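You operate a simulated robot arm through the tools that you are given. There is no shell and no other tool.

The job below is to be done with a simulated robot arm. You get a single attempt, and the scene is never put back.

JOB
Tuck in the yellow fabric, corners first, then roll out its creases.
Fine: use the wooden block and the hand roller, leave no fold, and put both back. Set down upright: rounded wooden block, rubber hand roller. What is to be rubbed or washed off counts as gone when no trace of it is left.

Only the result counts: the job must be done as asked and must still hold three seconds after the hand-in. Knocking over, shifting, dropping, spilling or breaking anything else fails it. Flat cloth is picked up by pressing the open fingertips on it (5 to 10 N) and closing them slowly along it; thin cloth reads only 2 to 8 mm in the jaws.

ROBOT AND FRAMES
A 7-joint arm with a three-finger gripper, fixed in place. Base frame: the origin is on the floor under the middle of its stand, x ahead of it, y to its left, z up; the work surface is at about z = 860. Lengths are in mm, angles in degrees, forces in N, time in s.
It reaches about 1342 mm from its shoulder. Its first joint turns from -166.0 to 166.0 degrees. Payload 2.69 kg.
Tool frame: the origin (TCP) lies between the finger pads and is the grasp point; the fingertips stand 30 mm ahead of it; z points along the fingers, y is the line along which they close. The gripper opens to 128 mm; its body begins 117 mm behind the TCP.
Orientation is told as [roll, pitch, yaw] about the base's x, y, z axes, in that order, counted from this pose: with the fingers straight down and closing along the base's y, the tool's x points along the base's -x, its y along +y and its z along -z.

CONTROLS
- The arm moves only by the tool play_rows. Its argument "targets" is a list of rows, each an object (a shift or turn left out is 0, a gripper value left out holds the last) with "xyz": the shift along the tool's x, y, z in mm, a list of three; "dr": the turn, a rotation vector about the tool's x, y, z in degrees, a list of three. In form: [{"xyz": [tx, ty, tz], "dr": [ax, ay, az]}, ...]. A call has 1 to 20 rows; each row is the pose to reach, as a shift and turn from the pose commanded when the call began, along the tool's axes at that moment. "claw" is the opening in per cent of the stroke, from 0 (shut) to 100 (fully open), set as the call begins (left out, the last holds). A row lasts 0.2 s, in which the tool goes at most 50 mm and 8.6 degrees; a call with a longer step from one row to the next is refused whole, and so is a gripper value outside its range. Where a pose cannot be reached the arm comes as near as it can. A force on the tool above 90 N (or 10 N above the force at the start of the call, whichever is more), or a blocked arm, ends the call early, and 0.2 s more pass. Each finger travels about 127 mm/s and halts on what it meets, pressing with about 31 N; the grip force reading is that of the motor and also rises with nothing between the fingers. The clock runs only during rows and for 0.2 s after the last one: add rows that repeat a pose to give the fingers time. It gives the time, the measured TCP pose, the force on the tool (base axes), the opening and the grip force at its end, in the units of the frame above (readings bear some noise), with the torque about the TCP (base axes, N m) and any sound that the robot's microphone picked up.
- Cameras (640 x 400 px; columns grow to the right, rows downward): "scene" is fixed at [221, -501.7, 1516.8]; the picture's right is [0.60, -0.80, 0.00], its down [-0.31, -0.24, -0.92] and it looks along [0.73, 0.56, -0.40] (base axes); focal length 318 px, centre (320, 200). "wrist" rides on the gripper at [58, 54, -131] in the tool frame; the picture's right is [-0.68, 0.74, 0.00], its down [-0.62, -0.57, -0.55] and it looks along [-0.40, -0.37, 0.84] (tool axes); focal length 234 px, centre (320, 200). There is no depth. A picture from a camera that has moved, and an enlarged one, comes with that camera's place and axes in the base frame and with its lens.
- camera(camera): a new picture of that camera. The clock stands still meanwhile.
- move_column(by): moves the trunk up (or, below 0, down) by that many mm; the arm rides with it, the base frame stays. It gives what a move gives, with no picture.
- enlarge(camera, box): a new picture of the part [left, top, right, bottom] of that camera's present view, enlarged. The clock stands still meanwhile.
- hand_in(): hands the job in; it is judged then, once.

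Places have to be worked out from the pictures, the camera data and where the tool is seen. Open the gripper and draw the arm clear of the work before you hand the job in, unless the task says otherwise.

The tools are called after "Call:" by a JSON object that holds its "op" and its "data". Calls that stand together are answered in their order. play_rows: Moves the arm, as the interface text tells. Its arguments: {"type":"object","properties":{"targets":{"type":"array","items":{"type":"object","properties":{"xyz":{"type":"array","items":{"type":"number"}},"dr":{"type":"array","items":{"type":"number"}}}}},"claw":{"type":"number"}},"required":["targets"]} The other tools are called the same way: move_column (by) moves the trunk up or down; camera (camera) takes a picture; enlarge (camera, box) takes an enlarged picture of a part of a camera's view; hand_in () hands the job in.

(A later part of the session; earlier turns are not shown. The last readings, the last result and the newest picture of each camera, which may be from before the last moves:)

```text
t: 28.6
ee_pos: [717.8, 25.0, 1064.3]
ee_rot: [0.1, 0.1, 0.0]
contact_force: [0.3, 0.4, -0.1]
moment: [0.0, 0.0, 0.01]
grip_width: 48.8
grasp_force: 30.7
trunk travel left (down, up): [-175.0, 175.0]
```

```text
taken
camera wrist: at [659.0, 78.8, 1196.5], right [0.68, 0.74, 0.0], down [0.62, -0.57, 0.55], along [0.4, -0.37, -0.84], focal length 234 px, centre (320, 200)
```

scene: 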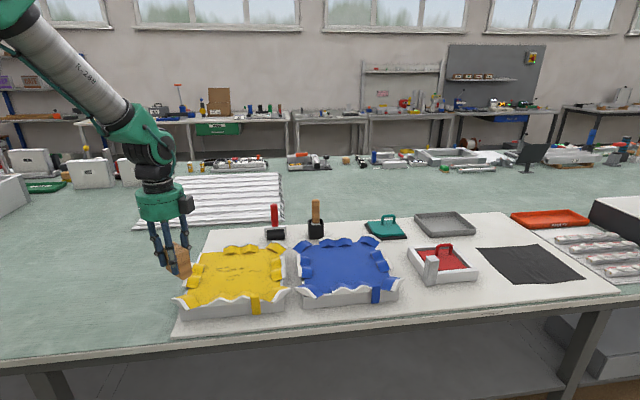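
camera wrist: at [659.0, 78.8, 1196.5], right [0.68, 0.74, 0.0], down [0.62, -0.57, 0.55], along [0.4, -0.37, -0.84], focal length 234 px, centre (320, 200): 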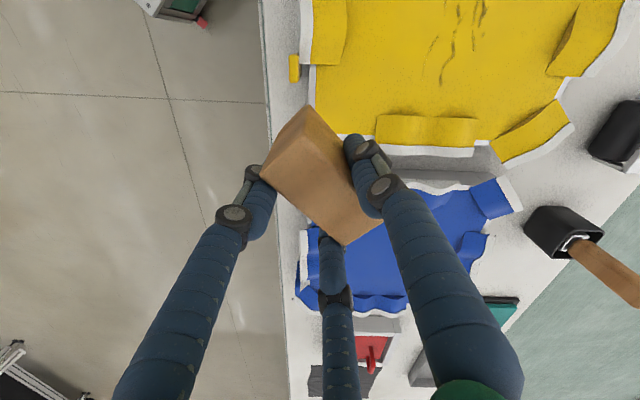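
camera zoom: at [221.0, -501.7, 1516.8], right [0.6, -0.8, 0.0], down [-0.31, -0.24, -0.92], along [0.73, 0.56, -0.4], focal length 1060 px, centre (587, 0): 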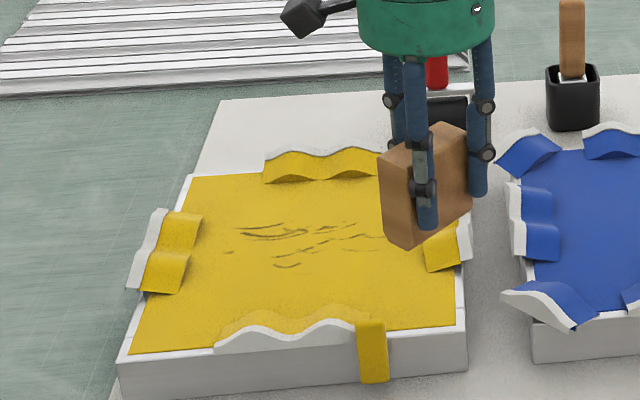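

The near-right corner is tucked and the tag and blue flap are untouched. Next is the far-right corner, with the flap centre at about (893, 202). I hover there with the long side along y.

Call:
{"op": "play_rows", "data": {"targets": [{"xyz": [-15.4, 16.5, -6], "dr": [0, 0, 8.2]}, {"xyz": [-30.8, 33.1, -6], "dr": [0, 0, 16.4]}, {"xyz": [-46.1, 49.6, -6], "dr": [0, 0, 24.6]}, {"xyz": [-61.5, 66.2, -6], "dr": [0, 0, 32.8]}, {"xyz": [-76.9, 82.7, -6], "dr": [0, 0, 41]}, {"xyz": [-92.3, 99.3, -6], "dr": [0, 0, 49.2]}, {"xyz": [-107.7, 115.8, -6], "dr": [0, 0, 57.4]}, {"xyz": [-123, 132.4, -6], "dr": [0, 0, 65.6]}, {"xyz": [-138.4, 148.9, -6], "dr": [0, 0, 73.8]}, {"xyz": [-153.8, 165.5, -6], "dr": [0, 0, 82]}, {"xyz": [-169.2, 182, -6], "dr": [0, 0, 90]}, {"xyz": [-169.2, 182, -6], "dr": [0, 0, 90]}]}}

Call:
{"op": "camera", "data": {"camera": "wrist"}}

Call:
{"op": "enlarge", "data": {"camera": "scene", "box": [180, 170, 340, 290]}}

```text
t: 31.2
ee_pos: [887.1, 204.8, 1069.7]
ee_rot: [0.1, 0.0, -90.1]
contact_force: [-0.7, 0.6, -0.8]
moment: [-0.03, 0.02, -0.01]
grip_width: 48.8
grasp_force: 31.0
trunk travel left (down, up): [-175.0, 175.0]
```

```text
taken
camera wrist: at [942.4, 263.1, 1201.8], right [0.74, -0.68, 0.0], down [-0.57, -0.61, 0.55], along [-0.37, -0.4, -0.84], focal length 234 px, centre (320, 200)
```

wrist: 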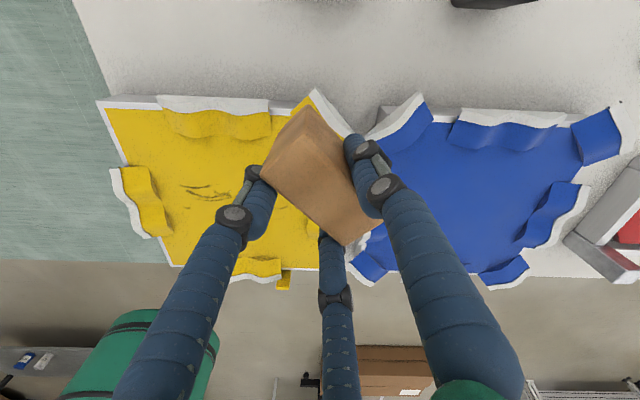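

```text
3.33 times, centred on (260, 230) of scene
camera zoom: at [221.0, -501.7, 1516.8], right [0.6, -0.8, 0.0], down [-0.31, -0.24, -0.92], along [0.73, 0.56, -0.4], focal length 1060 px, centre (520, 100)
```

zoom: 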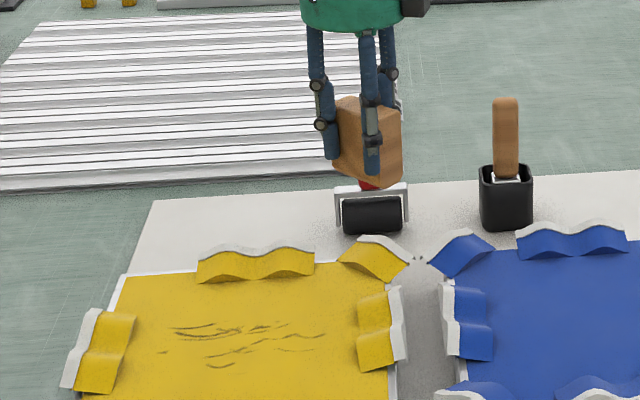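

I enlarge the wrist view to measure the far-right flap against the block.

Call:
{"op": "enlarge", "data": {"camera": "wrist", "box": [240, 60, 440, 190]}}

```text
3.08 times, centred on (340, 125) of wrist
camera zoom: at [942.4, 263.1, 1201.8], right [0.74, -0.68, 0.0], down [-0.57, -0.61, 0.55], along [-0.37, -0.4, -0.84], focal length 720 px, centre (258, 431)
```

zoom: 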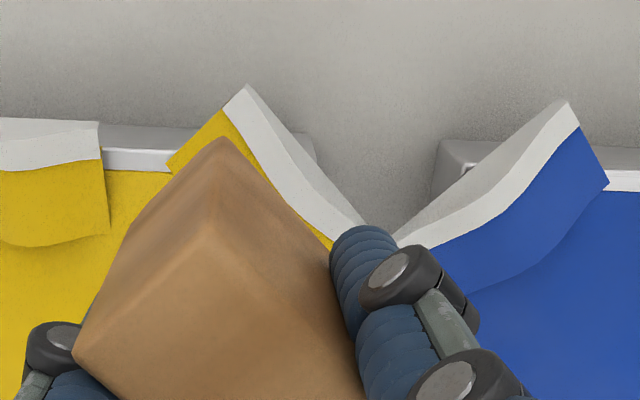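

The block footprint (x 877–911, y 170–242) covers the flap, and the blue tip at (920, 160) is clear by over 10 mm. I descend.

Call:
{"op": "play_rows", "data": {"targets": [{"xyz": [0, 0, 25]}, {"xyz": [0, 0, 50]}, {"xyz": [0, 0, 75]}, {"xyz": [0, 0, 86]}, {"xyz": [0, 0, 86]}]}}

Call:
{"op": "enlarge", "data": {"camera": "wrist", "box": [240, 60, 440, 190]}}

Call:
{"op": "enlarge", "data": {"camera": "scene", "box": [230, 190, 330, 270]}}

```text
t: 32.4
ee_pos: [886.6, 203.2, 986.1]
ee_rot: [0.0, 0.0, -90.0]
contact_force: [0.4, 0.2, -1.4]
moment: [-0.05, 0.01, -0.01]
grip_width: 48.7
grasp_force: 30.8
trunk travel left (down, up): [-175.0, 175.0]
```

```text
3.08 times, centred on (340, 125) of wrist
camera zoom: at [941.3, 261.9, 1117.5], right [0.74, -0.68, 0.0], down [-0.57, -0.62, 0.55], along [-0.37, -0.4, -0.84], focal length 720 px, centre (258, 431)
```

zoom: 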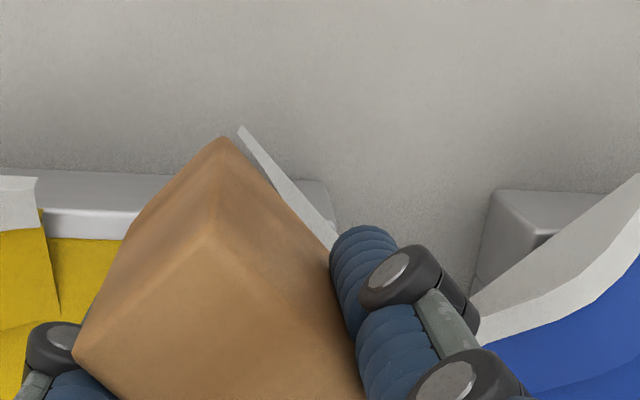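

```text
5.00 times, centred on (280, 230) of scene
camera zoom: at [221.0, -501.7, 1516.8], right [0.6, -0.8, 0.0], down [-0.31, -0.24, -0.92], along [0.73, 0.56, -0.4], focal length 1590 px, centre (520, 50)
```

zoom: 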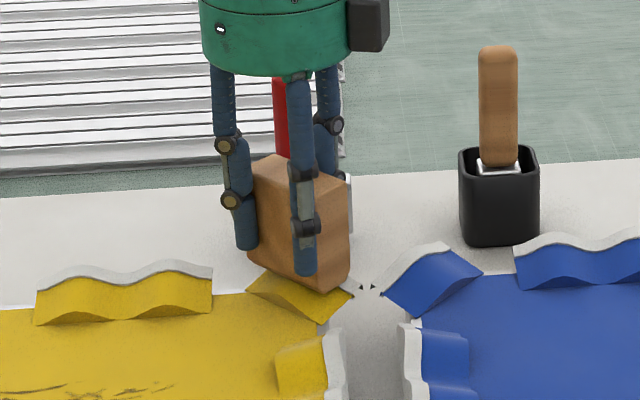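

Clearances are good. I nudge 2 mm in +y and go down in steps to contact.

Call:
{"op": "play_rows", "data": {"targets": [{"xyz": [2, 0, 3]}, {"xyz": [2, 0, 6]}, {"xyz": [2, 0, 10]}, {"xyz": [2, 0, 10]}]}}

Call:
{"op": "play_rows", "data": {"targets": [{"xyz": [0, 0, 1]}, {"xyz": [0, 0, 3]}, {"xyz": [0, 0, 3]}]}}

Call:
{"op": "play_rows", "data": {"targets": [{"xyz": [0, 0, 1]}, {"xyz": [0, 0, 2]}, {"xyz": [0, 0, 2]}]}}

```text
t: 33.4
ee_pos: [887.3, 204.9, 974.9]
ee_rot: [0.1, 0.0, -90.1]
contact_force: [0.3, -0.7, -1.2]
moment: [-0.03, -0.02, -0.01]
grip_width: 48.7
grasp_force: 30.9
trunk travel left (down, up): [-175.0, 175.0]
```

```text
t: 34.2
ee_pos: [887.0, 204.6, 970.3]
ee_rot: [0.0, 0.0, -90.0]
contact_force: [0.1, -0.3, -0.6]
moment: [-0.02, 0.0, -0.05]
grip_width: 48.4
grasp_force: 31.1
trunk travel left (down, up): [-175.0, 175.0]
```

```text
t: 35.0
ee_pos: [886.1, 204.9, 971.7]
ee_rot: [0.2, 0.0, -90.0]
contact_force: [-2.8, -1.8, 14.9]
moment: [-0.54, 0.08, -0.08]
grip_width: 48.7
grasp_force: 30.9
trunk travel left (down, up): [-175.0, 175.0]
```

Contact at 15 N. One more small step to reach the force that worked before.

Call:
{"op": "play_rows", "data": {"targets": [{"xyz": [0, 0, 1]}, {"xyz": [0, 0, 2]}, {"xyz": [0, 0, 2]}]}}

Call:
{"op": "enlarge", "data": {"camera": "wrist", "box": [240, 60, 440, 190]}}

Call:
{"op": "enlarge", "data": {"camera": "scene", "box": [230, 190, 330, 270]}}

```text
t: 35.8
ee_pos: [886.3, 204.2, 970.8]
ee_rot: [0.3, 0.1, -90.1]
contact_force: [1.9, -7.2, 36.1]
moment: [-0.56, -0.34, -0.05]
grip_width: 49.0
grasp_force: 30.4
trunk travel left (down, up): [-175.0, 175.0]
```

```text
3.08 times, centred on (340, 125) of wrist
camera zoom: at [940.4, 263.9, 1103.6], right [0.74, -0.68, 0.0], down [-0.57, -0.62, 0.54], along [-0.37, -0.4, -0.84], focal length 720 px, centre (258, 431)
```

zoom: 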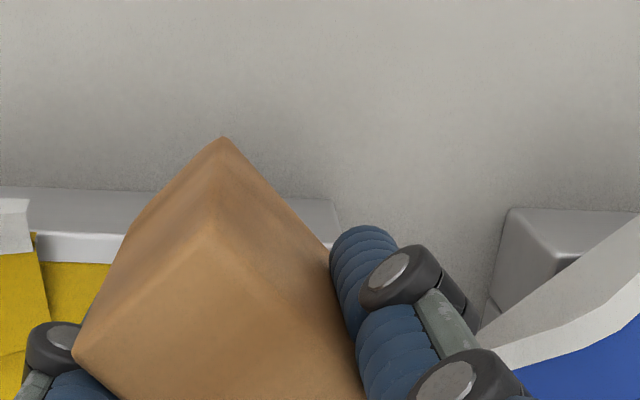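

```text
5.00 times, centred on (280, 230) of scene
camera zoom: at [221.0, -501.7, 1516.8], right [0.6, -0.8, 0.0], down [-0.31, -0.24, -0.92], along [0.73, 0.56, -0.4], focal length 1590 px, centre (520, 50)
```

zoom: 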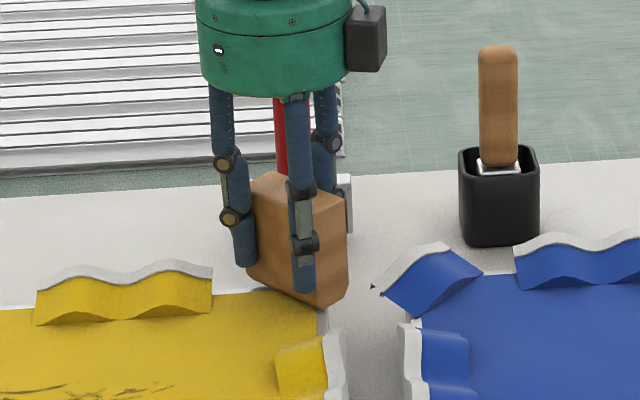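

The far-right corner has gone in too. I lift and look at all four corners before starting on the edges.

Call:
{"op": "play_rows", "data": {"targets": [{"xyz": [0, 0, -10]}, {"xyz": [0, 0, -35]}, {"xyz": [0, 0, -65]}, {"xyz": [0, 0, -95]}, {"xyz": [13, -14, -97], "dr": [0, 0, -7.5]}, {"xyz": [26, -28, -97], "dr": [0, 0, -15]}, {"xyz": [39.5, -42.5, -97], "dr": [0, 0, -22.5]}, {"xyz": [53, -57, -97], "dr": [0, 0, -30]}, {"xyz": [66, -71, -97], "dr": [0, 0, -37.5]}, {"xyz": [79, -85, -97], "dr": [0, 0, -45]}, {"xyz": [79, -85, -97], "dr": [0, 0, -45]}]}}

Call:
{"op": "enlarge", "data": {"camera": "scene", "box": [160, 200, 320, 320]}}

Call:
{"op": "camera", "data": {"camera": "wrist"}}

```text
t: 38.2
ee_pos: [799.6, 285.0, 1063.0]
ee_rot: [0.0, -0.1, -44.9]
contact_force: [-1.4, 1.0, -1.7]
moment: [-0.03, -0.01, -0.01]
grip_width: 48.6
grasp_force: 31.3
trunk travel left (down, up): [-175.0, 175.0]
```

```text
3.33 times, centred on (240, 260) of scene
camera zoom: at [221.0, -501.7, 1516.8], right [0.6, -0.8, 0.0], down [-0.31, -0.24, -0.92], along [0.73, 0.56, -0.4], focal length 1060 px, centre (587, 0)
```

zoom: 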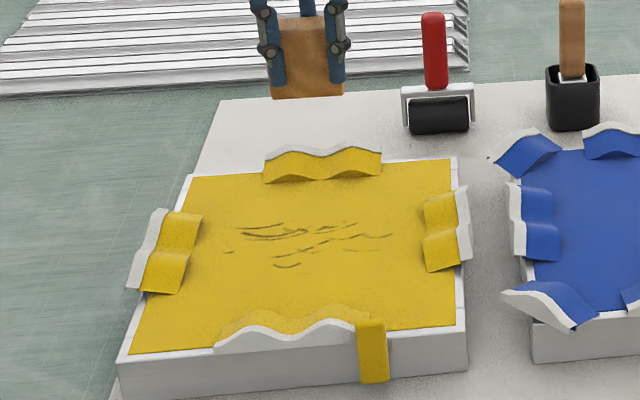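

```text
taken
camera wrist: at [797.6, 364.4, 1194.6], right [1.0, 0.04, 0.0], down [0.04, -0.83, 0.55], along [0.02, -0.55, -0.84], focal length 234 px, centre (320, 200)
```

wrist: 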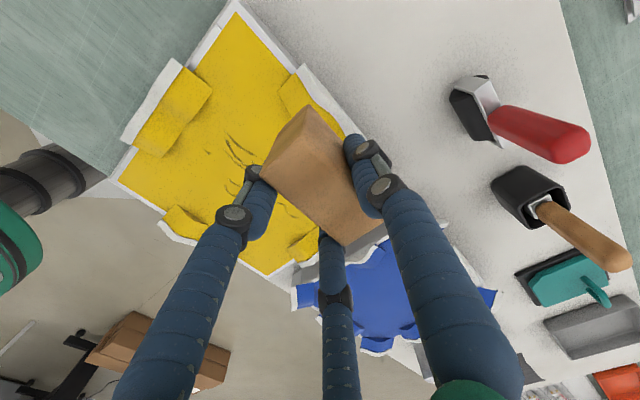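

All four corners lie flat now. The block hovers over the centre of the far edge flap, which spans about 118 mm. I descend to contact there.

Call:
{"op": "play_rows", "data": {"targets": [{"xyz": [0, 0, 25]}, {"xyz": [0, 0, 50]}, {"xyz": [0, 0, 75]}, {"xyz": [0, 0, 86]}, {"xyz": [0, 0, 86]}]}}

Call:
{"op": "play_rows", "data": {"targets": [{"xyz": [0, 0, 1]}, {"xyz": [0, 0, 3]}, {"xyz": [0, 0, 3]}]}}

Call:
{"op": "play_rows", "data": {"targets": [{"xyz": [0, 0, 1]}, {"xyz": [0, 0, 2]}, {"xyz": [0, 0, 2]}]}}

```text
t: 39.4
ee_pos: [802.2, 285.7, 975.2]
ee_rot: [0.0, 0.0, -45.0]
contact_force: [-0.4, -0.3, -1.5]
moment: [-0.02, -0.01, 0.01]
grip_width: 48.8
grasp_force: 31.2
trunk travel left (down, up): [-175.0, 175.0]
```

```text
t: 40.2
ee_pos: [802.3, 284.5, 973.5]
ee_rot: [-0.1, 0.0, -44.9]
contact_force: [0.4, 0.5, -1.2]
moment: [-0.01, 0.02, 0.01]
grip_width: 48.5
grasp_force: 31.1
trunk travel left (down, up): [-175.0, 175.0]
```

```text
t: 41.0
ee_pos: [802.0, 285.1, 971.3]
ee_rot: [0.0, 0.0, -45.0]
contact_force: [0.0, -0.5, -1.0]
moment: [0.0, 0.01, 0.02]
grip_width: 48.7
grasp_force: 31.0
trunk travel left (down, up): [-175.0, 175.0]
```

No load yet at 971. I step on.

Call:
{"op": "play_rows", "data": {"targets": [{"xyz": [0, 0, 1]}, {"xyz": [0, 0, 2]}, {"xyz": [0, 0, 2]}]}}

Call:
{"op": "play_rows", "data": {"targets": [{"xyz": [0, 0, 1]}, {"xyz": [0, 0, 2]}, {"xyz": [0, 0, 2]}]}}

Call:
{"op": "enlarge", "data": {"camera": "scene", "box": [180, 190, 300, 290]}}

Call:
{"op": "enlarge", "data": {"camera": "wrist", "box": [200, 20, 440, 200]}}

```text
t: 41.8
ee_pos: [800.5, 284.6, 970.6]
ee_rot: [0.0, 0.0, -45.0]
contact_force: [-1.4, 1.2, 2.2]
moment: [0.17, 0.1, 0.02]
grip_width: 48.7
grasp_force: 30.6
trunk travel left (down, up): [-175.0, 175.0]
```

```text
t: 42.6
ee_pos: [801.6, 284.4, 971.2]
ee_rot: [0.1, -0.1, -45.0]
contact_force: [1.9, -0.9, 10.8]
moment: [0.21, 0.05, 0.01]
grip_width: 48.8
grasp_force: 30.9
trunk travel left (down, up): [-175.0, 175.0]
```

```text
4.00 times, centred on (240, 240) of scene
camera zoom: at [221.0, -501.7, 1516.8], right [0.6, -0.8, 0.0], down [-0.31, -0.24, -0.92], along [0.73, 0.56, -0.4], focal length 1272 px, centre (640, 40)
```

zoom: 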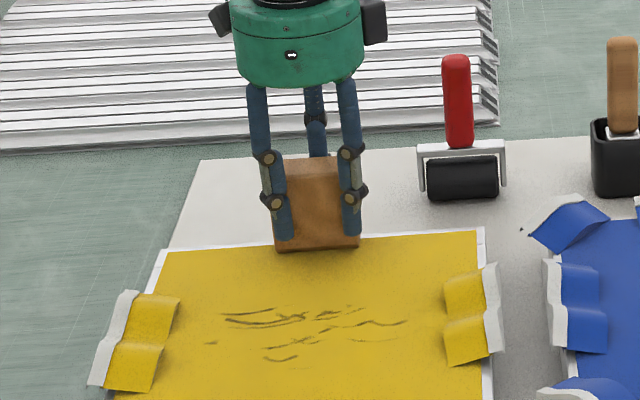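

```text
2.22 times, centred on (320, 110) of wrist
camera zoom: at [798.8, 363.9, 1103.3], right [1.0, 0.04, 0.0], down [0.03, -0.84, 0.55], along [0.02, -0.55, -0.84], focal length 520 px, centre (320, 400)
```

zoom: 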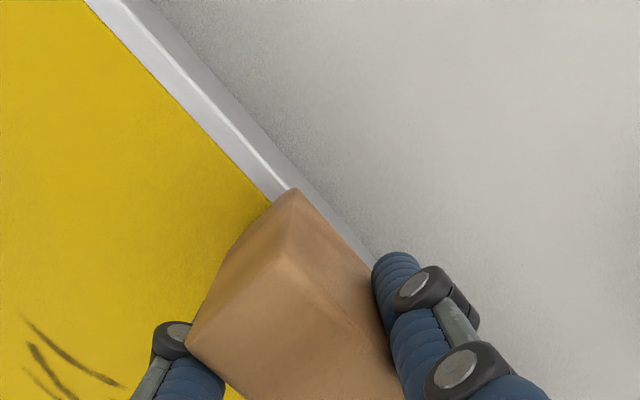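

The whole far flap went in at only about 11 N. I lift and carry the block over to the front edge flap at the same yaw, with its centre at about (634, 116).

Call:
{"op": "play_rows", "data": {"targets": [{"xyz": [0, 0, -15]}, {"xyz": [0, 0, -45]}, {"xyz": [0, 0, -75]}, {"xyz": [0, 0, -98]}, {"xyz": [0, -41, -98]}, {"xyz": [0, -82, -98]}, {"xyz": [0, -123, -98]}, {"xyz": [0, -164, -98]}, {"xyz": [0, -205, -98]}, {"xyz": [-0.6, -244.7, -98]}, {"xyz": [-0.6, -244.7, -98]}]}}

Call:
{"op": "enlarge", "data": {"camera": "scene", "box": [140, 200, 300, 330]}}

Call:
{"op": "camera", "data": {"camera": "wrist"}}

```text
t: 45.0
ee_pos: [628.1, 112.2, 1067.9]
ee_rot: [0.0, 0.0, -45.0]
contact_force: [-0.6, -1.0, -1.2]
moment: [0.03, 0.0, -0.05]
grip_width: 48.7
grasp_force: 31.6
trunk travel left (down, up): [-175.0, 175.0]
```

```text
3.08 times, centred on (220, 265) of scene
camera zoom: at [221.0, -501.7, 1516.8], right [0.6, -0.8, 0.0], down [-0.31, -0.24, -0.92], along [0.73, 0.56, -0.4], focal length 979 px, centre (628, 0)
```

zoom: 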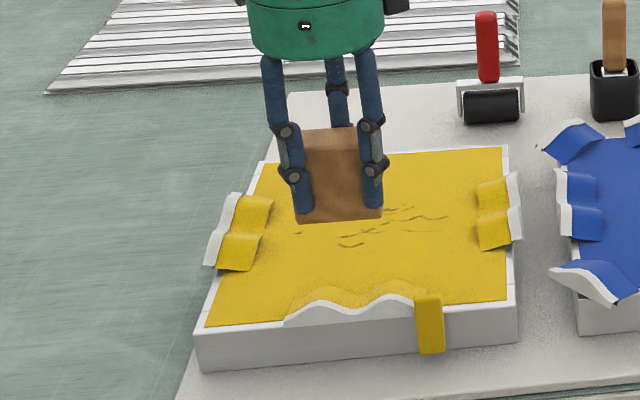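

```text
taken
camera wrist: at [624.6, 191.6, 1199.6], right [1.0, 0.04, 0.0], down [0.04, -0.84, 0.55], along [0.02, -0.55, -0.84], focal length 234 px, centre (320, 200)
```

wrist: 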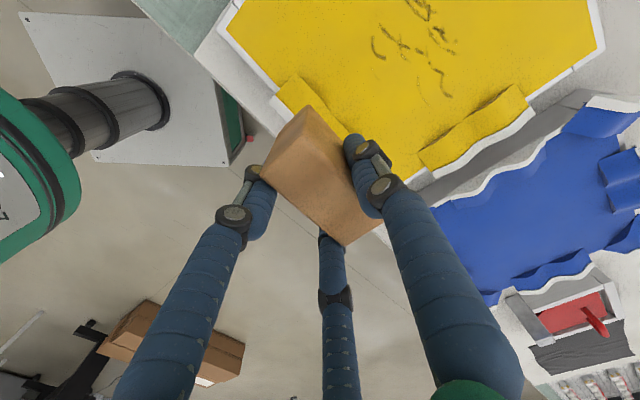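

It is hovering over the front flap. I descend and press in small steps.

Call:
{"op": "play_rows", "data": {"targets": [{"xyz": [0, 0, 25]}, {"xyz": [0, 0, 50]}, {"xyz": [0, 0, 75]}, {"xyz": [0, 0, 90]}, {"xyz": [0, 0, 90]}]}}

Call:
{"op": "enlarge", "data": {"camera": "scene", "box": [180, 230, 290, 330]}}

Call:
{"op": "play_rows", "data": {"targets": [{"xyz": [0, 0, 1]}, {"xyz": [0, 0, 3]}, {"xyz": [0, 0, 3]}]}}

Call:
{"op": "play_rows", "data": {"targets": [{"xyz": [0, 0, 1]}, {"xyz": [0, 0, 2]}, {"xyz": [0, 0, 2]}]}}

```text
t: 46.2
ee_pos: [627.8, 112.1, 976.0]
ee_rot: [-0.1, 0.0, -45.0]
contact_force: [0.2, 0.5, -0.2]
moment: [-0.02, 0.0, 0.02]
grip_width: 48.9
grasp_force: 30.8
trunk travel left (down, up): [-175.0, 175.0]
```

```text
4.00 times, centred on (235, 280) of scene
camera zoom: at [221.0, -501.7, 1516.8], right [0.6, -0.8, 0.0], down [-0.31, -0.24, -0.92], along [0.73, 0.56, -0.4], focal length 1272 px, centre (660, -120)
```

zoom: 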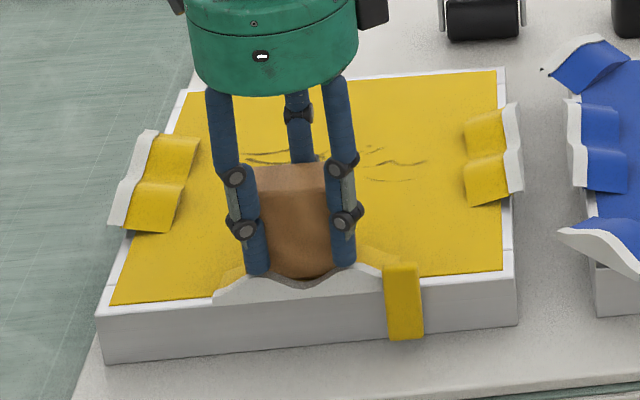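

```text
t: 47.0
ee_pos: [628.0, 111.8, 973.1]
ee_rot: [0.0, -0.1, -45.0]
contact_force: [0.9, -0.6, -1.0]
moment: [-0.04, 0.01, 0.02]
grip_width: 48.7
grasp_force: 31.0
trunk travel left (down, up): [-175.0, 175.0]
```

```text
t: 47.8
ee_pos: [628.9, 111.8, 970.1]
ee_rot: [-0.1, 0.1, -45.0]
contact_force: [-0.5, 0.4, -1.1]
moment: [0.01, 0.0, 0.0]
grip_width: 48.7
grasp_force: 30.8
trunk travel left (down, up): [-175.0, 175.0]
```

Not loaded yet. I continue down.

Call:
{"op": "play_rows", "data": {"targets": [{"xyz": [0, 0, 1]}, {"xyz": [0, 0, 2]}, {"xyz": [0, 0, 2]}]}}

Call:
{"op": "play_rows", "data": {"targets": [{"xyz": [0, 0, 1]}, {"xyz": [0, 0, 2]}, {"xyz": [0, 0, 2]}]}}

Call:
{"op": "enlarge", "data": {"camera": "scene", "box": [180, 230, 290, 330]}}

```text
t: 48.6
ee_pos: [629.2, 112.9, 970.4]
ee_rot: [0.1, -0.1, -45.0]
contact_force: [-4.4, 3.0, 22.6]
moment: [0.47, 0.29, 0.06]
grip_width: 48.8
grasp_force: 30.5
trunk travel left (down, up): [-175.0, 175.0]
```

```text
t: 49.4
ee_pos: [629.4, 110.7, 968.3]
ee_rot: [0.1, -0.1, -45.0]
contact_force: [-3.6, 2.3, 36.9]
moment: [0.25, -0.12, 0.08]
grip_width: 48.8
grasp_force: 30.6
trunk travel left (down, up): [-175.0, 175.0]
```

```text
4.00 times, centred on (235, 280) of scene
camera zoom: at [221.0, -501.7, 1516.8], right [0.6, -0.8, 0.0], down [-0.31, -0.24, -0.92], along [0.73, 0.56, -0.4], focal length 1272 px, centre (660, -120)
```

zoom: 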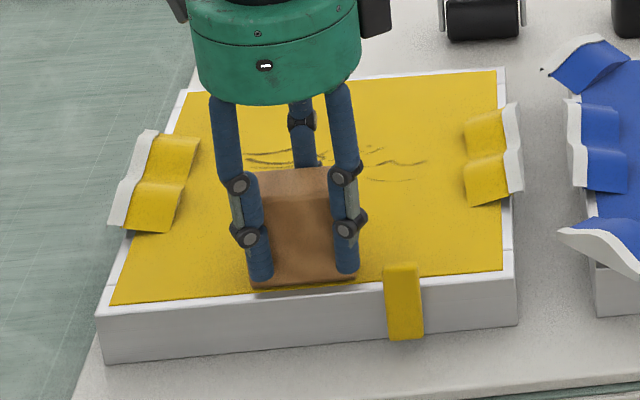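

The front flap has gone in and the tag is untouched. Next come the left and right edges with the block turned 90° (yaw +45). I lift and move to the left edge flap.

Call:
{"op": "play_rows", "data": {"targets": [{"xyz": [0, 0, -15]}, {"xyz": [0, 0, -45]}, {"xyz": [0, 0, -75]}, {"xyz": [0, 0, -100]}, {"xyz": [10.5, 11.4, -100], "dr": [0, 0, -8.2]}, {"xyz": [21, 22.8, -100], "dr": [0, 0, -16.4]}, {"xyz": [31.5, 34.3, -100], "dr": [0, 0, -24.6]}, {"xyz": [42, 45.7, -100], "dr": [0, 0, -32.8]}, {"xyz": [52.5, 57.1, -100], "dr": [0, 0, -41]}, {"xyz": [63, 68.5, -100], "dr": [0, 0, -49.2]}, {"xyz": [73.5, 79.9, -100], "dr": [0, 0, -57.4]}, {"xyz": [84, 91.3, -100], "dr": [0, 0, -65.6]}, {"xyz": [94.5, 102.8, -100], "dr": [0, 0, -73.8]}, {"xyz": [105, 114.2, -100], "dr": [0, 0, -82]}, {"xyz": [115.5, 125.6, -100], "dr": [0, 0, -90]}, {"xyz": [115.5, 125.6, -100], "dr": [0, 0, -90]}]}}

Call:
{"op": "enlarge", "data": {"camera": "scene", "box": [140, 190, 300, 320]}}

Call:
{"op": "camera", "data": {"camera": "wrist"}}

```text
t: 52.8
ee_pos: [635.7, 282.2, 1068.2]
ee_rot: [0.0, 0.1, 45.1]
contact_force: [0.3, 0.9, -1.9]
moment: [-0.03, -0.01, 0.01]
grip_width: 48.6
grasp_force: 31.1
trunk travel left (down, up): [-175.0, 175.0]
```

```text
3.08 times, centred on (220, 255) of scene
camera zoom: at [221.0, -501.7, 1516.8], right [0.6, -0.8, 0.0], down [-0.31, -0.24, -0.92], along [0.73, 0.56, -0.4], focal length 979 px, centre (628, 31)
```

zoom: 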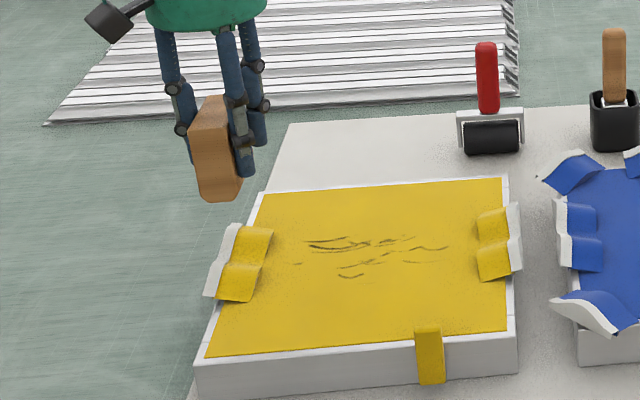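

```text
taken
camera wrist: at [556.8, 278.4, 1200.2], right [-0.04, 1.0, 0.0], down [0.84, 0.04, 0.55], along [0.55, 0.02, -0.84], focal length 234 px, centre (320, 200)
```

wrist: 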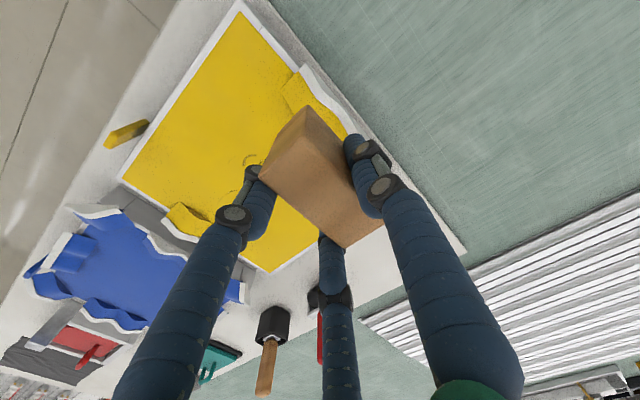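

The alignment over the left flap looks the same as for the far edge. I descend and press.

Call:
{"op": "play_rows", "data": {"targets": [{"xyz": [0, 0, 25]}, {"xyz": [0, 0, 50]}, {"xyz": [0, 0, 75]}, {"xyz": [0, 0, 92]}, {"xyz": [0, 0, 92]}]}}

Call:
{"op": "play_rows", "data": {"targets": [{"xyz": [0, 0, 1]}, {"xyz": [0, 0, 3]}, {"xyz": [0, 0, 3]}]}}

Call:
{"op": "play_rows", "data": {"targets": [{"xyz": [0, 0, 1]}, {"xyz": [0, 0, 2]}, {"xyz": [0, 0, 2]}]}}

Call:
{"op": "enlarge", "data": {"camera": "scene", "box": [160, 220, 270, 320]}}

```text
t: 54.0
ee_pos: [635.6, 282.6, 974.4]
ee_rot: [0.1, 0.0, 44.9]
contact_force: [0.1, -0.2, -1.3]
moment: [0.0, 0.04, 0.01]
grip_width: 48.6
grasp_force: 30.8
trunk travel left (down, up): [-175.0, 175.0]
```

```text
t: 54.8
ee_pos: [635.1, 281.3, 971.7]
ee_rot: [0.0, 0.0, 45.0]
contact_force: [0.8, -0.9, -0.8]
moment: [-0.02, 0.02, 0.0]
grip_width: 48.7
grasp_force: 30.9
trunk travel left (down, up): [-175.0, 175.0]
```

```text
t: 55.6
ee_pos: [636.2, 280.4, 970.1]
ee_rot: [0.0, 0.1, 45.0]
contact_force: [0.1, 0.1, -0.5]
moment: [-0.03, -0.02, -0.02]
grip_width: 48.5
grasp_force: 30.9
trunk travel left (down, up): [-175.0, 175.0]
```

```text
4.00 times, centred on (215, 270) of scene
camera zoom: at [221.0, -501.7, 1516.8], right [0.6, -0.8, 0.0], down [-0.31, -0.24, -0.92], along [0.73, 0.56, -0.4], focal length 1272 px, centre (740, -80)
```

zoom: 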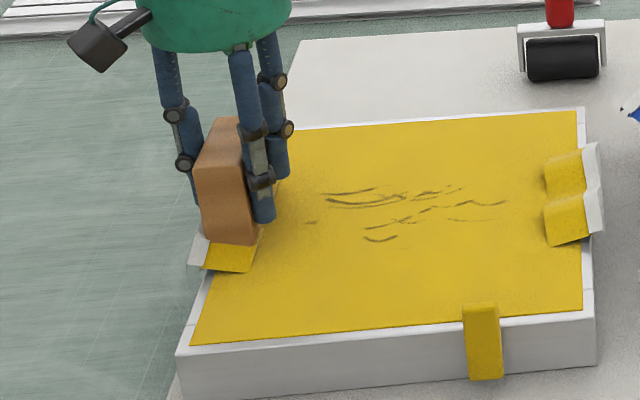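

The block sits on the flap, not yet loaded. I press on.

Call:
{"op": "play_rows", "data": {"targets": [{"xyz": [0, 0, 1]}, {"xyz": [0, 0, 2]}, {"xyz": [0, 0, 2]}]}}

Call:
{"op": "play_rows", "data": {"targets": [{"xyz": [0, 0, 1]}, {"xyz": [0, 0, 2]}, {"xyz": [0, 0, 2]}]}}

Call:
{"op": "enlarge", "data": {"camera": "scene", "box": [160, 220, 270, 320]}}

```text
t: 56.4
ee_pos: [635.4, 283.2, 968.0]
ee_rot: [0.0, -0.1, 45.0]
contact_force: [-1.0, 0.9, 0.1]
moment: [0.06, -0.03, 0.01]
grip_width: 48.9
grasp_force: 30.3
trunk travel left (down, up): [-175.0, 175.0]
```

```text
t: 57.2
ee_pos: [636.8, 281.4, 968.6]
ee_rot: [-0.1, -0.2, 45.0]
contact_force: [-0.9, 7.1, 14.7]
moment: [0.38, 0.22, -0.1]
grip_width: 48.6
grasp_force: 31.2
trunk travel left (down, up): [-175.0, 175.0]
```

```text
4.00 times, centred on (215, 270) of scene
camera zoom: at [221.0, -501.7, 1516.8], right [0.6, -0.8, 0.0], down [-0.31, -0.24, -0.92], along [0.73, 0.56, -0.4], focal length 1272 px, centre (740, -80)
```

zoom: 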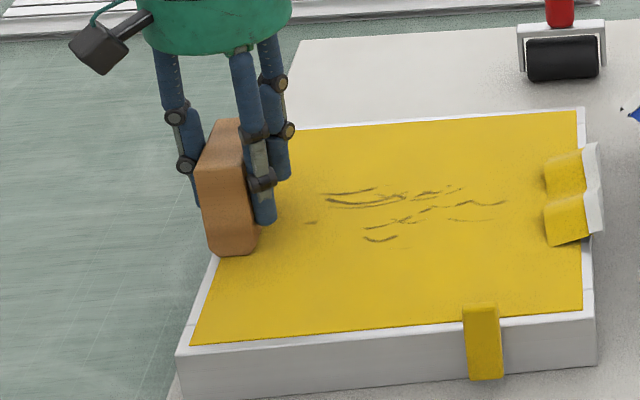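

The left flap is in at 15 N. I lift and carry straight across to the right edge flap.

Call:
{"op": "play_rows", "data": {"targets": [{"xyz": [0, 0, -15]}, {"xyz": [0, 0, -45]}, {"xyz": [0, 0, -75]}, {"xyz": [0, 0, -100]}, {"xyz": [0, -41, -100]}, {"xyz": [0, -82, -100]}, {"xyz": [1, -123, -100]}, {"xyz": [1, -164, -100]}, {"xyz": [2, -205, -100]}, {"xyz": [2, -244, -100]}, {"xyz": [2, -244, -100]}]}}

Call:
{"op": "enlarge", "data": {"camera": "scene", "box": [180, 190, 340, 320]}}

Call:
{"op": "camera", "data": {"camera": "wrist"}}

```text
t: 59.6
ee_pos: [810.8, 107.6, 1069.0]
ee_rot: [0.1, 0.0, 45.0]
contact_force: [0.8, 1.0, -2.3]
moment: [0.05, 0.01, -0.04]
grip_width: 48.7
grasp_force: 30.8
trunk travel left (down, up): [-175.0, 175.0]
```

```text
3.08 times, centred on (260, 255) of scene
camera zoom: at [221.0, -501.7, 1516.8], right [0.6, -0.8, 0.0], down [-0.31, -0.24, -0.92], along [0.73, 0.56, -0.4], focal length 979 px, centre (505, 31)
```

zoom: 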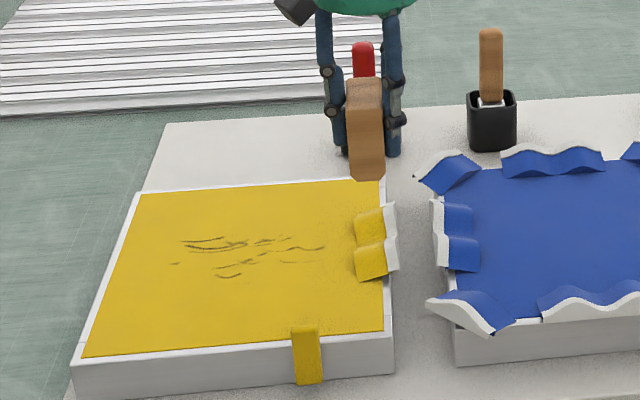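

```text
taken
camera wrist: at [731.6, 103.4, 1201.8], right [-0.04, 1.0, 0.0], down [0.84, 0.04, 0.55], along [0.55, 0.02, -0.84], focal length 234 px, centre (320, 200)
```

wrist: 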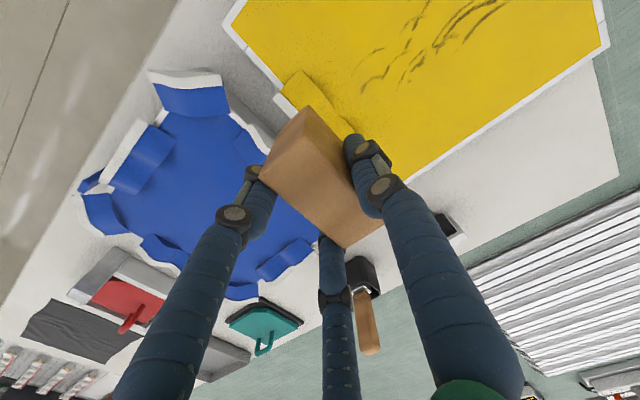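

Aligned over the right flap. I shift 2 mm inward and descend, watching the gap to the blue tray.

Call:
{"op": "play_rows", "data": {"targets": [{"xyz": [0, 2, 25]}, {"xyz": [0, 2, 50]}, {"xyz": [0, 2, 75]}, {"xyz": [0, 2, 90]}, {"xyz": [0, 2, 90]}]}}

Call:
{"op": "enlarge", "data": {"camera": "scene", "box": [220, 220, 330, 320]}}

Call:
{"op": "play_rows", "data": {"targets": [{"xyz": [0, 0, 1]}, {"xyz": [0, 0, 3]}, {"xyz": [0, 0, 3]}]}}

Call:
{"op": "play_rows", "data": {"targets": [{"xyz": [0, 0, 1]}, {"xyz": [0, 0, 2]}, {"xyz": [0, 0, 2]}]}}

```text
t: 60.8
ee_pos: [806.0, 110.5, 975.3]
ee_rot: [0.0, 0.1, 45.0]
contact_force: [-0.5, 0.1, -1.7]
moment: [-0.04, 0.04, 0.0]
grip_width: 48.5
grasp_force: 31.0
trunk travel left (down, up): [-175.0, 175.0]
```

```text
4.00 times, centred on (275, 270) of scene
camera zoom: at [221.0, -501.7, 1516.8], right [0.6, -0.8, 0.0], down [-0.31, -0.24, -0.92], along [0.73, 0.56, -0.4], focal length 1272 px, centre (500, -80)
```

zoom: 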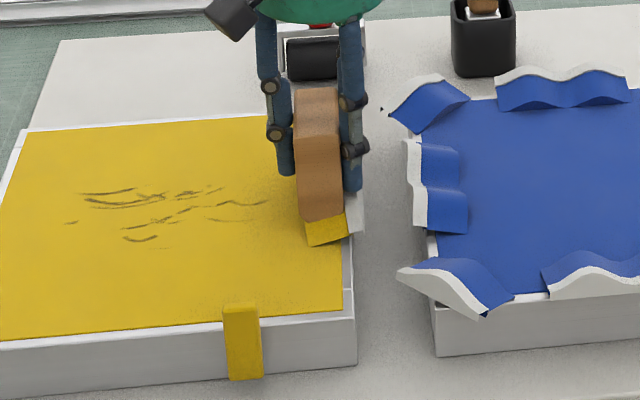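

```text
t: 61.6
ee_pos: [806.0, 108.7, 973.5]
ee_rot: [0.0, 0.0, 45.0]
contact_force: [-0.2, 1.2, -0.4]
moment: [0.01, 0.01, 0.0]
grip_width: 48.4
grasp_force: 31.7
trunk travel left (down, up): [-175.0, 175.0]
```

```text
t: 62.4
ee_pos: [805.2, 109.8, 970.6]
ee_rot: [0.0, 0.0, 44.9]
contact_force: [-0.1, -0.4, -1.3]
moment: [0.01, 0.0, -0.03]
grip_width: 48.8
grasp_force: 31.7
trunk travel left (down, up): [-175.0, 175.0]
```

Clear of the blue tray. I continue the last few millimetres.

Call:
{"op": "play_rows", "data": {"targets": [{"xyz": [0, 0, 1]}, {"xyz": [0, 0, 2]}, {"xyz": [0, 0, 2]}]}}

Call:
{"op": "play_rows", "data": {"targets": [{"xyz": [0, 0, 1]}, {"xyz": [0, 0, 2]}, {"xyz": [0, 0, 2]}]}}

Call:
{"op": "enlarge", "data": {"camera": "scene", "box": [220, 220, 330, 320]}}

```text
t: 63.2
ee_pos: [806.4, 109.6, 970.2]
ee_rot: [0.0, 0.1, 45.0]
contact_force: [-0.8, -0.2, -1.7]
moment: [0.03, 0.0, 0.03]
grip_width: 48.7
grasp_force: 31.1
trunk travel left (down, up): [-175.0, 175.0]
```

```text
t: 64.0
ee_pos: [805.4, 108.8, 969.0]
ee_rot: [0.0, 0.0, 45.0]
contact_force: [-2.0, -0.2, 3.4]
moment: [0.13, -0.05, 0.02]
grip_width: 48.6
grasp_force: 30.4
trunk travel left (down, up): [-175.0, 175.0]
```

```text
4.00 times, centred on (275, 270) of scene
camera zoom: at [221.0, -501.7, 1516.8], right [0.6, -0.8, 0.0], down [-0.31, -0.24, -0.92], along [0.73, 0.56, -0.4], focal length 1272 px, centre (500, -80)
```

zoom: 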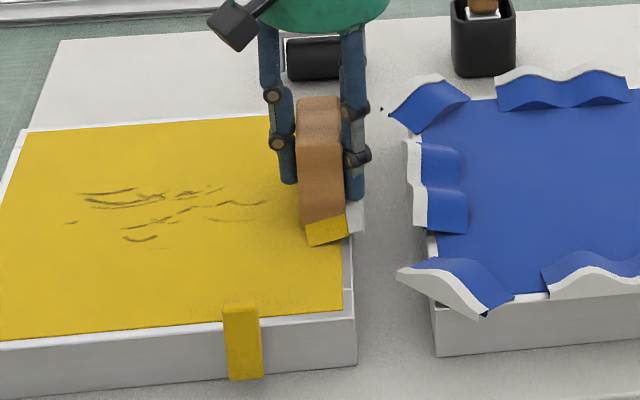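

At 3.4 N the flap is still up. One more 2 mm step.

Call:
{"op": "play_rows", "data": {"targets": [{"xyz": [0, 0, 1]}, {"xyz": [0, 0, 2]}, {"xyz": [0, 0, 2]}]}}

Call:
{"op": "enlarge", "data": {"camera": "scene", "box": [220, 220, 330, 320]}}

```text
t: 64.8
ee_pos: [804.4, 108.4, 968.3]
ee_rot: [-0.1, -0.2, 45.0]
contact_force: [-4.7, 0.0, 29.2]
moment: [-0.02, 0.65, 0.03]
grip_width: 49.0
grasp_force: 31.0
trunk travel left (down, up): [-175.0, 175.0]
```

```text
4.00 times, centred on (275, 270) of scene
camera zoom: at [221.0, -501.7, 1516.8], right [0.6, -0.8, 0.0], down [-0.31, -0.24, -0.92], along [0.73, 0.56, -0.4], focal length 1272 px, centre (500, -80)
```

zoom: 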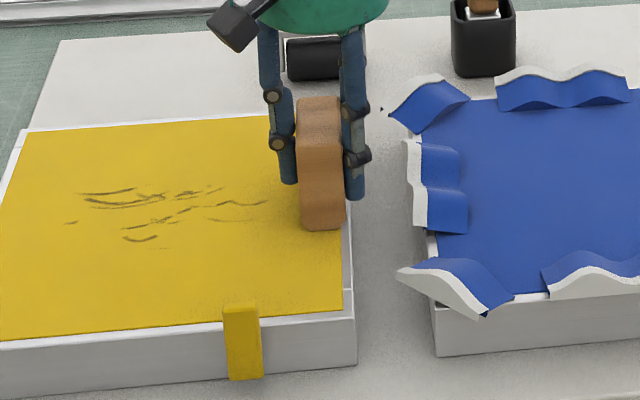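

All the flaps are in. I lift and carry the block back over its original spot, about (882, 418), turning back to yaw -45.

Call:
{"op": "play_rows", "data": {"targets": [{"xyz": [0, 0, -15]}, {"xyz": [0, 0, -45]}, {"xyz": [0, 0, -75]}, {"xyz": [0, 0, -105]}, {"xyz": [-24.3, 14.9, -105], "dr": [0, 0, 8.2]}, {"xyz": [-48.6, 29.8, -105], "dr": [0, 0, 16.4]}, {"xyz": [-72.9, 44.7, -105], "dr": [0, 0, 24.6]}, {"xyz": [-97.2, 59.6, -105], "dr": [0, 0, 32.8]}, {"xyz": [-121.5, 74.5, -105], "dr": [0, 0, 41]}, {"xyz": [-145.7, 89.4, -105], "dr": [0, 0, 49.2]}, {"xyz": [-170, 104.3, -105], "dr": [0, 0, 57.4]}, {"xyz": [-194.3, 119.3, -105], "dr": [0, 0, 65.6]}, {"xyz": [-218.6, 134.2, -105], "dr": [0, 0, 73.8]}, {"xyz": [-242.9, 149.1, -105], "dr": [0, 0, 82]}, {"xyz": [-267.2, 164, -105], "dr": [0, 0, 90.3]}, {"xyz": [-267.2, 164, -105], "dr": [0, 0, 90.3]}]}}

Call:
{"op": "camera", "data": {"camera": "wrist"}}

Call:
{"op": "enlarge", "data": {"camera": "scene", "box": [160, 150, 320, 320]}}

Call:
{"op": "enlarge", "data": {"camera": "wrist", "box": [240, 80, 400, 260]}}

```text
t: 68.2
ee_pos: [880.3, 413.6, 1071.6]
ee_rot: [-0.1, 0.0, -45.4]
contact_force: [0.6, 0.1, -1.2]
moment: [-0.1, -0.02, -0.01]
grip_width: 48.7
grasp_force: 30.7
trunk travel left (down, up): [-175.0, 175.0]
```

```text
taken
camera wrist: at [877.3, 492.9, 1204.3], right [1.0, 0.04, 0.0], down [0.03, -0.84, 0.55], along [0.02, -0.55, -0.84], focal length 234 px, centre (320, 200)
```

wrist: 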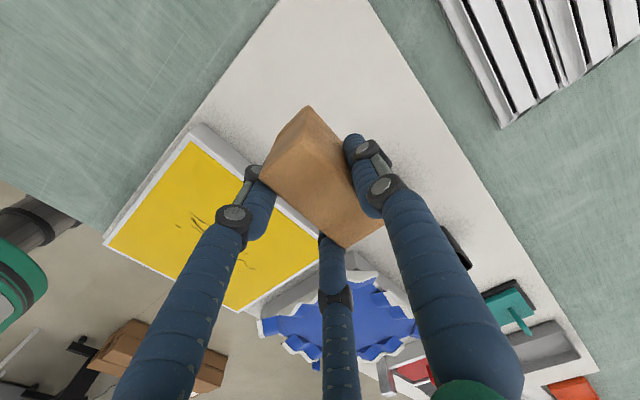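

```text
2.35 times, centred on (240, 235) of scene
camera zoom: at [221.0, -501.7, 1516.8], right [0.6, -0.8, 0.0], down [-0.31, -0.24, -0.92], along [0.73, 0.56, -0.4], focal length 748 px, centre (508, 118)
```

zoom: 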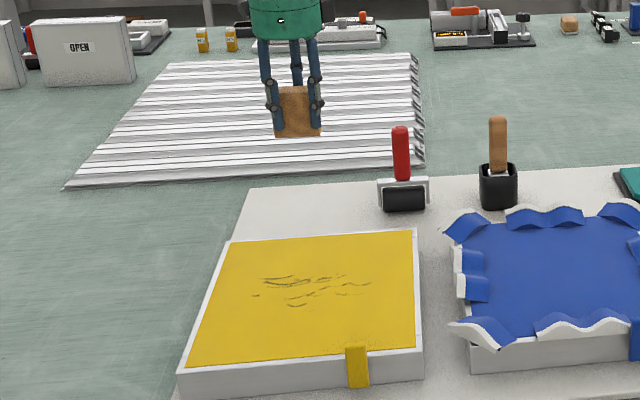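

```text
2.22 times, centred on (320, 170) of wrist
camera zoom: at [877.3, 492.9, 1204.3], right [1.0, 0.04, 0.0], down [0.03, -0.84, 0.55], along [0.02, -0.55, -0.84], focal length 520 px, centre (320, 267)
```

zoom: 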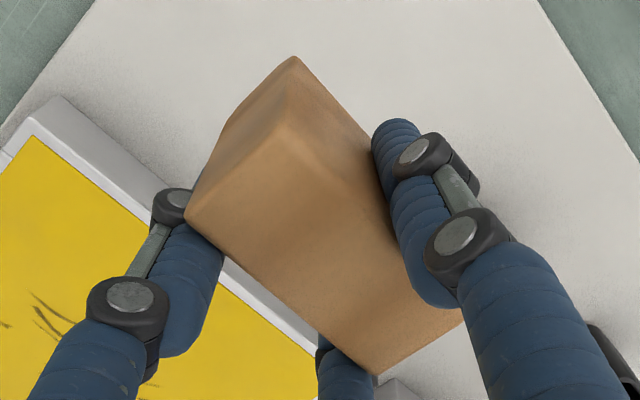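

All flaps are flat and only the creases remain. Now I set the block down: a descent to about 10 mm above the board, then small steps.

Call:
{"op": "play_rows", "data": {"targets": [{"xyz": [0, 0, 35]}, {"xyz": [0, 0, 70]}, {"xyz": [0, 0, 105]}, {"xyz": [0, 0, 128]}, {"xyz": [0, 0, 134]}, {"xyz": [0, 0, 134]}]}}

Call:
{"op": "enlarge", "data": {"camera": "scene", "box": [190, 180, 290, 260]}}

Call:
{"op": "play_rows", "data": {"targets": [{"xyz": [0, 0, 1.5]}, {"xyz": [0, 0, 3]}, {"xyz": [0, 0, 3]}]}}

Call:
{"op": "play_rows", "data": {"targets": [{"xyz": [0, 0, 1]}, {"xyz": [0, 0, 2]}, {"xyz": [0, 0, 2]}]}}

```text
t: 69.6
ee_pos: [876.2, 413.3, 937.1]
ee_rot: [-0.1, 0.0, -45.3]
contact_force: [0.1, 1.0, -1.6]
moment: [0.0, 0.01, 0.04]
grip_width: 48.5
grasp_force: 30.9
trunk travel left (down, up): [-175.0, 175.0]
```

```text
5.00 times, centred on (240, 220) of scene
camera zoom: at [221.0, -501.7, 1516.8], right [0.6, -0.8, 0.0], down [-0.31, -0.24, -0.92], along [0.73, 0.56, -0.4], focal length 1590 px, centre (720, 100)
```

zoom: 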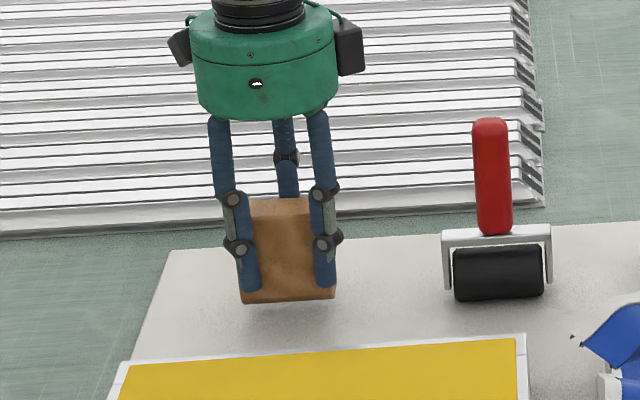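

```text
t: 70.4
ee_pos: [878.3, 415.1, 933.0]
ee_rot: [-0.1, -0.1, -45.3]
contact_force: [-0.5, -0.5, -1.4]
moment: [0.0, 0.03, 0.01]
grip_width: 48.7
grasp_force: 31.0
trunk travel left (down, up): [-175.0, 175.0]
```

```text
t: 71.2
ee_pos: [878.7, 414.2, 931.7]
ee_rot: [0.1, 0.0, -45.3]
contact_force: [-0.2, -0.2, -1.2]
moment: [-0.02, 0.01, 0.01]
grip_width: 48.5
grasp_force: 31.3
trunk travel left (down, up): [-175.0, 175.0]
```

Still above the board. I continue stepping down until the board carries it.

Call:
{"op": "play_rows", "data": {"targets": [{"xyz": [0, 0, 1]}, {"xyz": [0, 0, 2]}, {"xyz": [0, 0, 2]}]}}

Call:
{"op": "play_rows", "data": {"targets": [{"xyz": [0, 0, 1]}, {"xyz": [0, 0, 2]}, {"xyz": [0, 0, 2]}]}}

Call:
{"op": "play_rows", "data": {"targets": [{"xyz": [0, 0, 1]}, {"xyz": [0, 0, 1.5]}, {"xyz": [0, 0, 1.5]}]}}

```text
t: 72.0
ee_pos: [879.1, 414.1, 929.3]
ee_rot: [0.0, -0.1, -45.3]
contact_force: [-0.6, 0.0, -1.6]
moment: [-0.02, 0.0, 0.02]
grip_width: 48.7
grasp_force: 30.8
trunk travel left (down, up): [-175.0, 175.0]
```

```text
t: 72.8
ee_pos: [878.2, 413.7, 927.3]
ee_rot: [-0.1, -0.1, -45.3]
contact_force: [-0.1, 0.3, -0.6]
moment: [-0.01, -0.02, -0.03]
grip_width: 48.5
grasp_force: 31.1
trunk travel left (down, up): [-175.0, 175.0]
```

```text
t: 73.6
ee_pos: [879.0, 414.9, 925.8]
ee_rot: [0.0, -0.1, -45.2]
contact_force: [-0.5, -0.2, -0.8]
moment: [0.04, -0.02, 0.0]
grip_width: 48.8
grasp_force: 30.5
trunk travel left (down, up): [-175.0, 175.0]
```

Call:
{"op": "play_rows", "data": {"targets": [{"xyz": [0, 0, 1]}, {"xyz": [0, 0, 1.5]}, {"xyz": [0, 0, 1.5]}]}}

Call:
{"op": "enlarge", "data": {"camera": "scene", "box": [200, 200, 280, 260]}}

```text
t: 74.4
ee_pos: [878.5, 413.8, 924.1]
ee_rot: [0.0, 0.1, -45.3]
contact_force: [0.2, -1.0, -1.1]
moment: [0.0, 0.0, -0.02]
grip_width: 48.6
grasp_force: 31.5
trunk travel left (down, up): [-175.0, 175.0]
```

```text
6.67 times, centred on (240, 230) of scene
camera zoom: at [221.0, -501.7, 1516.8], right [0.6, -0.8, 0.0], down [-0.31, -0.24, -0.92], along [0.73, 0.56, -0.4], focal length 2121 px, centre (853, 0)
```

zoom: 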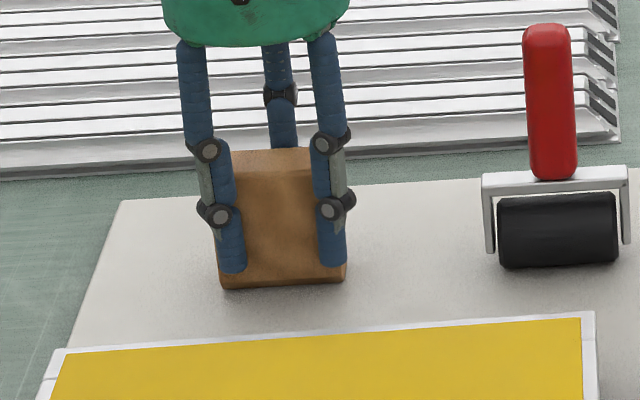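

The block bottom is within about a millimetre of the board (924 with no load yet). I keep taking 1–1.5 mm steps until the reading turns positive.

Call:
{"op": "play_rows", "data": {"targets": [{"xyz": [0, 0, 1]}, {"xyz": [0, 0, 1.5]}, {"xyz": [0, 0, 1.5]}]}}

Call:
{"op": "play_rows", "data": {"targets": [{"xyz": [0, 0, 1]}, {"xyz": [0, 0, 1]}, {"xyz": [0, 0, 1]}]}}

```text
t: 75.2
ee_pos: [878.1, 414.0, 923.2]
ee_rot: [0.0, 0.0, -45.4]
contact_force: [0.5, -0.7, 2.3]
moment: [-0.12, -0.09, 0.02]
grip_width: 48.7
grasp_force: 31.3
trunk travel left (down, up): [-175.0, 175.0]
```

```text
t: 76.0
ee_pos: [878.0, 413.2, 923.6]
ee_rot: [0.1, 0.0, -45.3]
contact_force: [-1.0, -1.3, 9.8]
moment: [-0.28, -0.28, -0.07]
grip_width: 48.7
grasp_force: 31.1
trunk travel left (down, up): [-175.0, 175.0]
```

The board now carries the block (10 N). I relieve the pressure by 1 mm and open gently.

Call:
{"op": "play_rows", "data": {"targets": [{"xyz": [0, 0, -1]}, {"xyz": [0, 0, -1]}]}}

Call:
{"op": "play_rows", "data": {"targets": [{"xyz": [0, 0, 0]}, {"xyz": [0, 0, 0]}, {"xyz": [0, 0, 0]}], "claw": 55}}

Call:
{"op": "play_rows", "data": {"targets": [{"xyz": [0, 0, 0]}, {"xyz": [0, 0, 0]}, {"xyz": [0, 0, 0]}], "claw": 100}}

Call:
{"op": "enlarge", "data": {"camera": "scene", "box": [200, 200, 280, 260]}}

Call:
{"op": "camera", "data": {"camera": "wrist"}}

```text
t: 76.6
ee_pos: [877.7, 414.1, 923.1]
ee_rot: [0.0, 0.0, -45.3]
contact_force: [2.2, -0.3, 4.8]
moment: [-0.12, -0.28, 0.02]
grip_width: 48.8
grasp_force: 30.7
trunk travel left (down, up): [-175.0, 175.0]
```

```text
t: 77.4
ee_pos: [878.3, 415.0, 922.5]
ee_rot: [0.0, 0.0, -45.4]
contact_force: [0.2, -0.3, 0.0]
moment: [-0.01, 0.01, 0.0]
grip_width: 70.3
grasp_force: 0.0
trunk travel left (down, up): [-175.0, 175.0]
```

```text
t: 78.2
ee_pos: [878.0, 414.9, 923.5]
ee_rot: [0.0, 0.0, -45.3]
contact_force: [0.2, -0.3, -0.4]
moment: [-0.03, 0.0, 0.0]
grip_width: 128.1
grasp_force: 0.1
trunk travel left (down, up): [-175.0, 175.0]
```

```text
6.67 times, centred on (240, 230) of scene
camera zoom: at [221.0, -501.7, 1516.8], right [0.6, -0.8, 0.0], down [-0.31, -0.24, -0.92], along [0.73, 0.56, -0.4], focal length 2121 px, centre (853, 0)
```

zoom: 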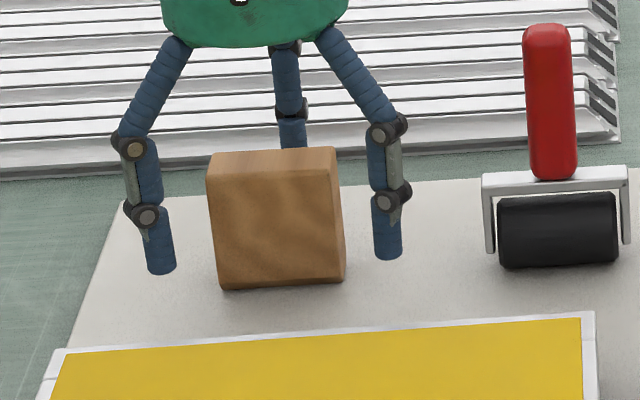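

```text
taken
camera wrist: at [875.8, 493.8, 1056.0], right [1.0, 0.04, 0.0], down [0.03, -0.84, 0.55], along [0.02, -0.55, -0.84], focal length 234 px, centre (320, 200)
```

wrist: 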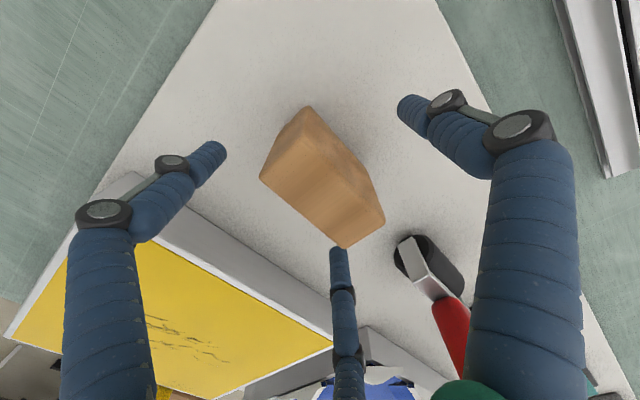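

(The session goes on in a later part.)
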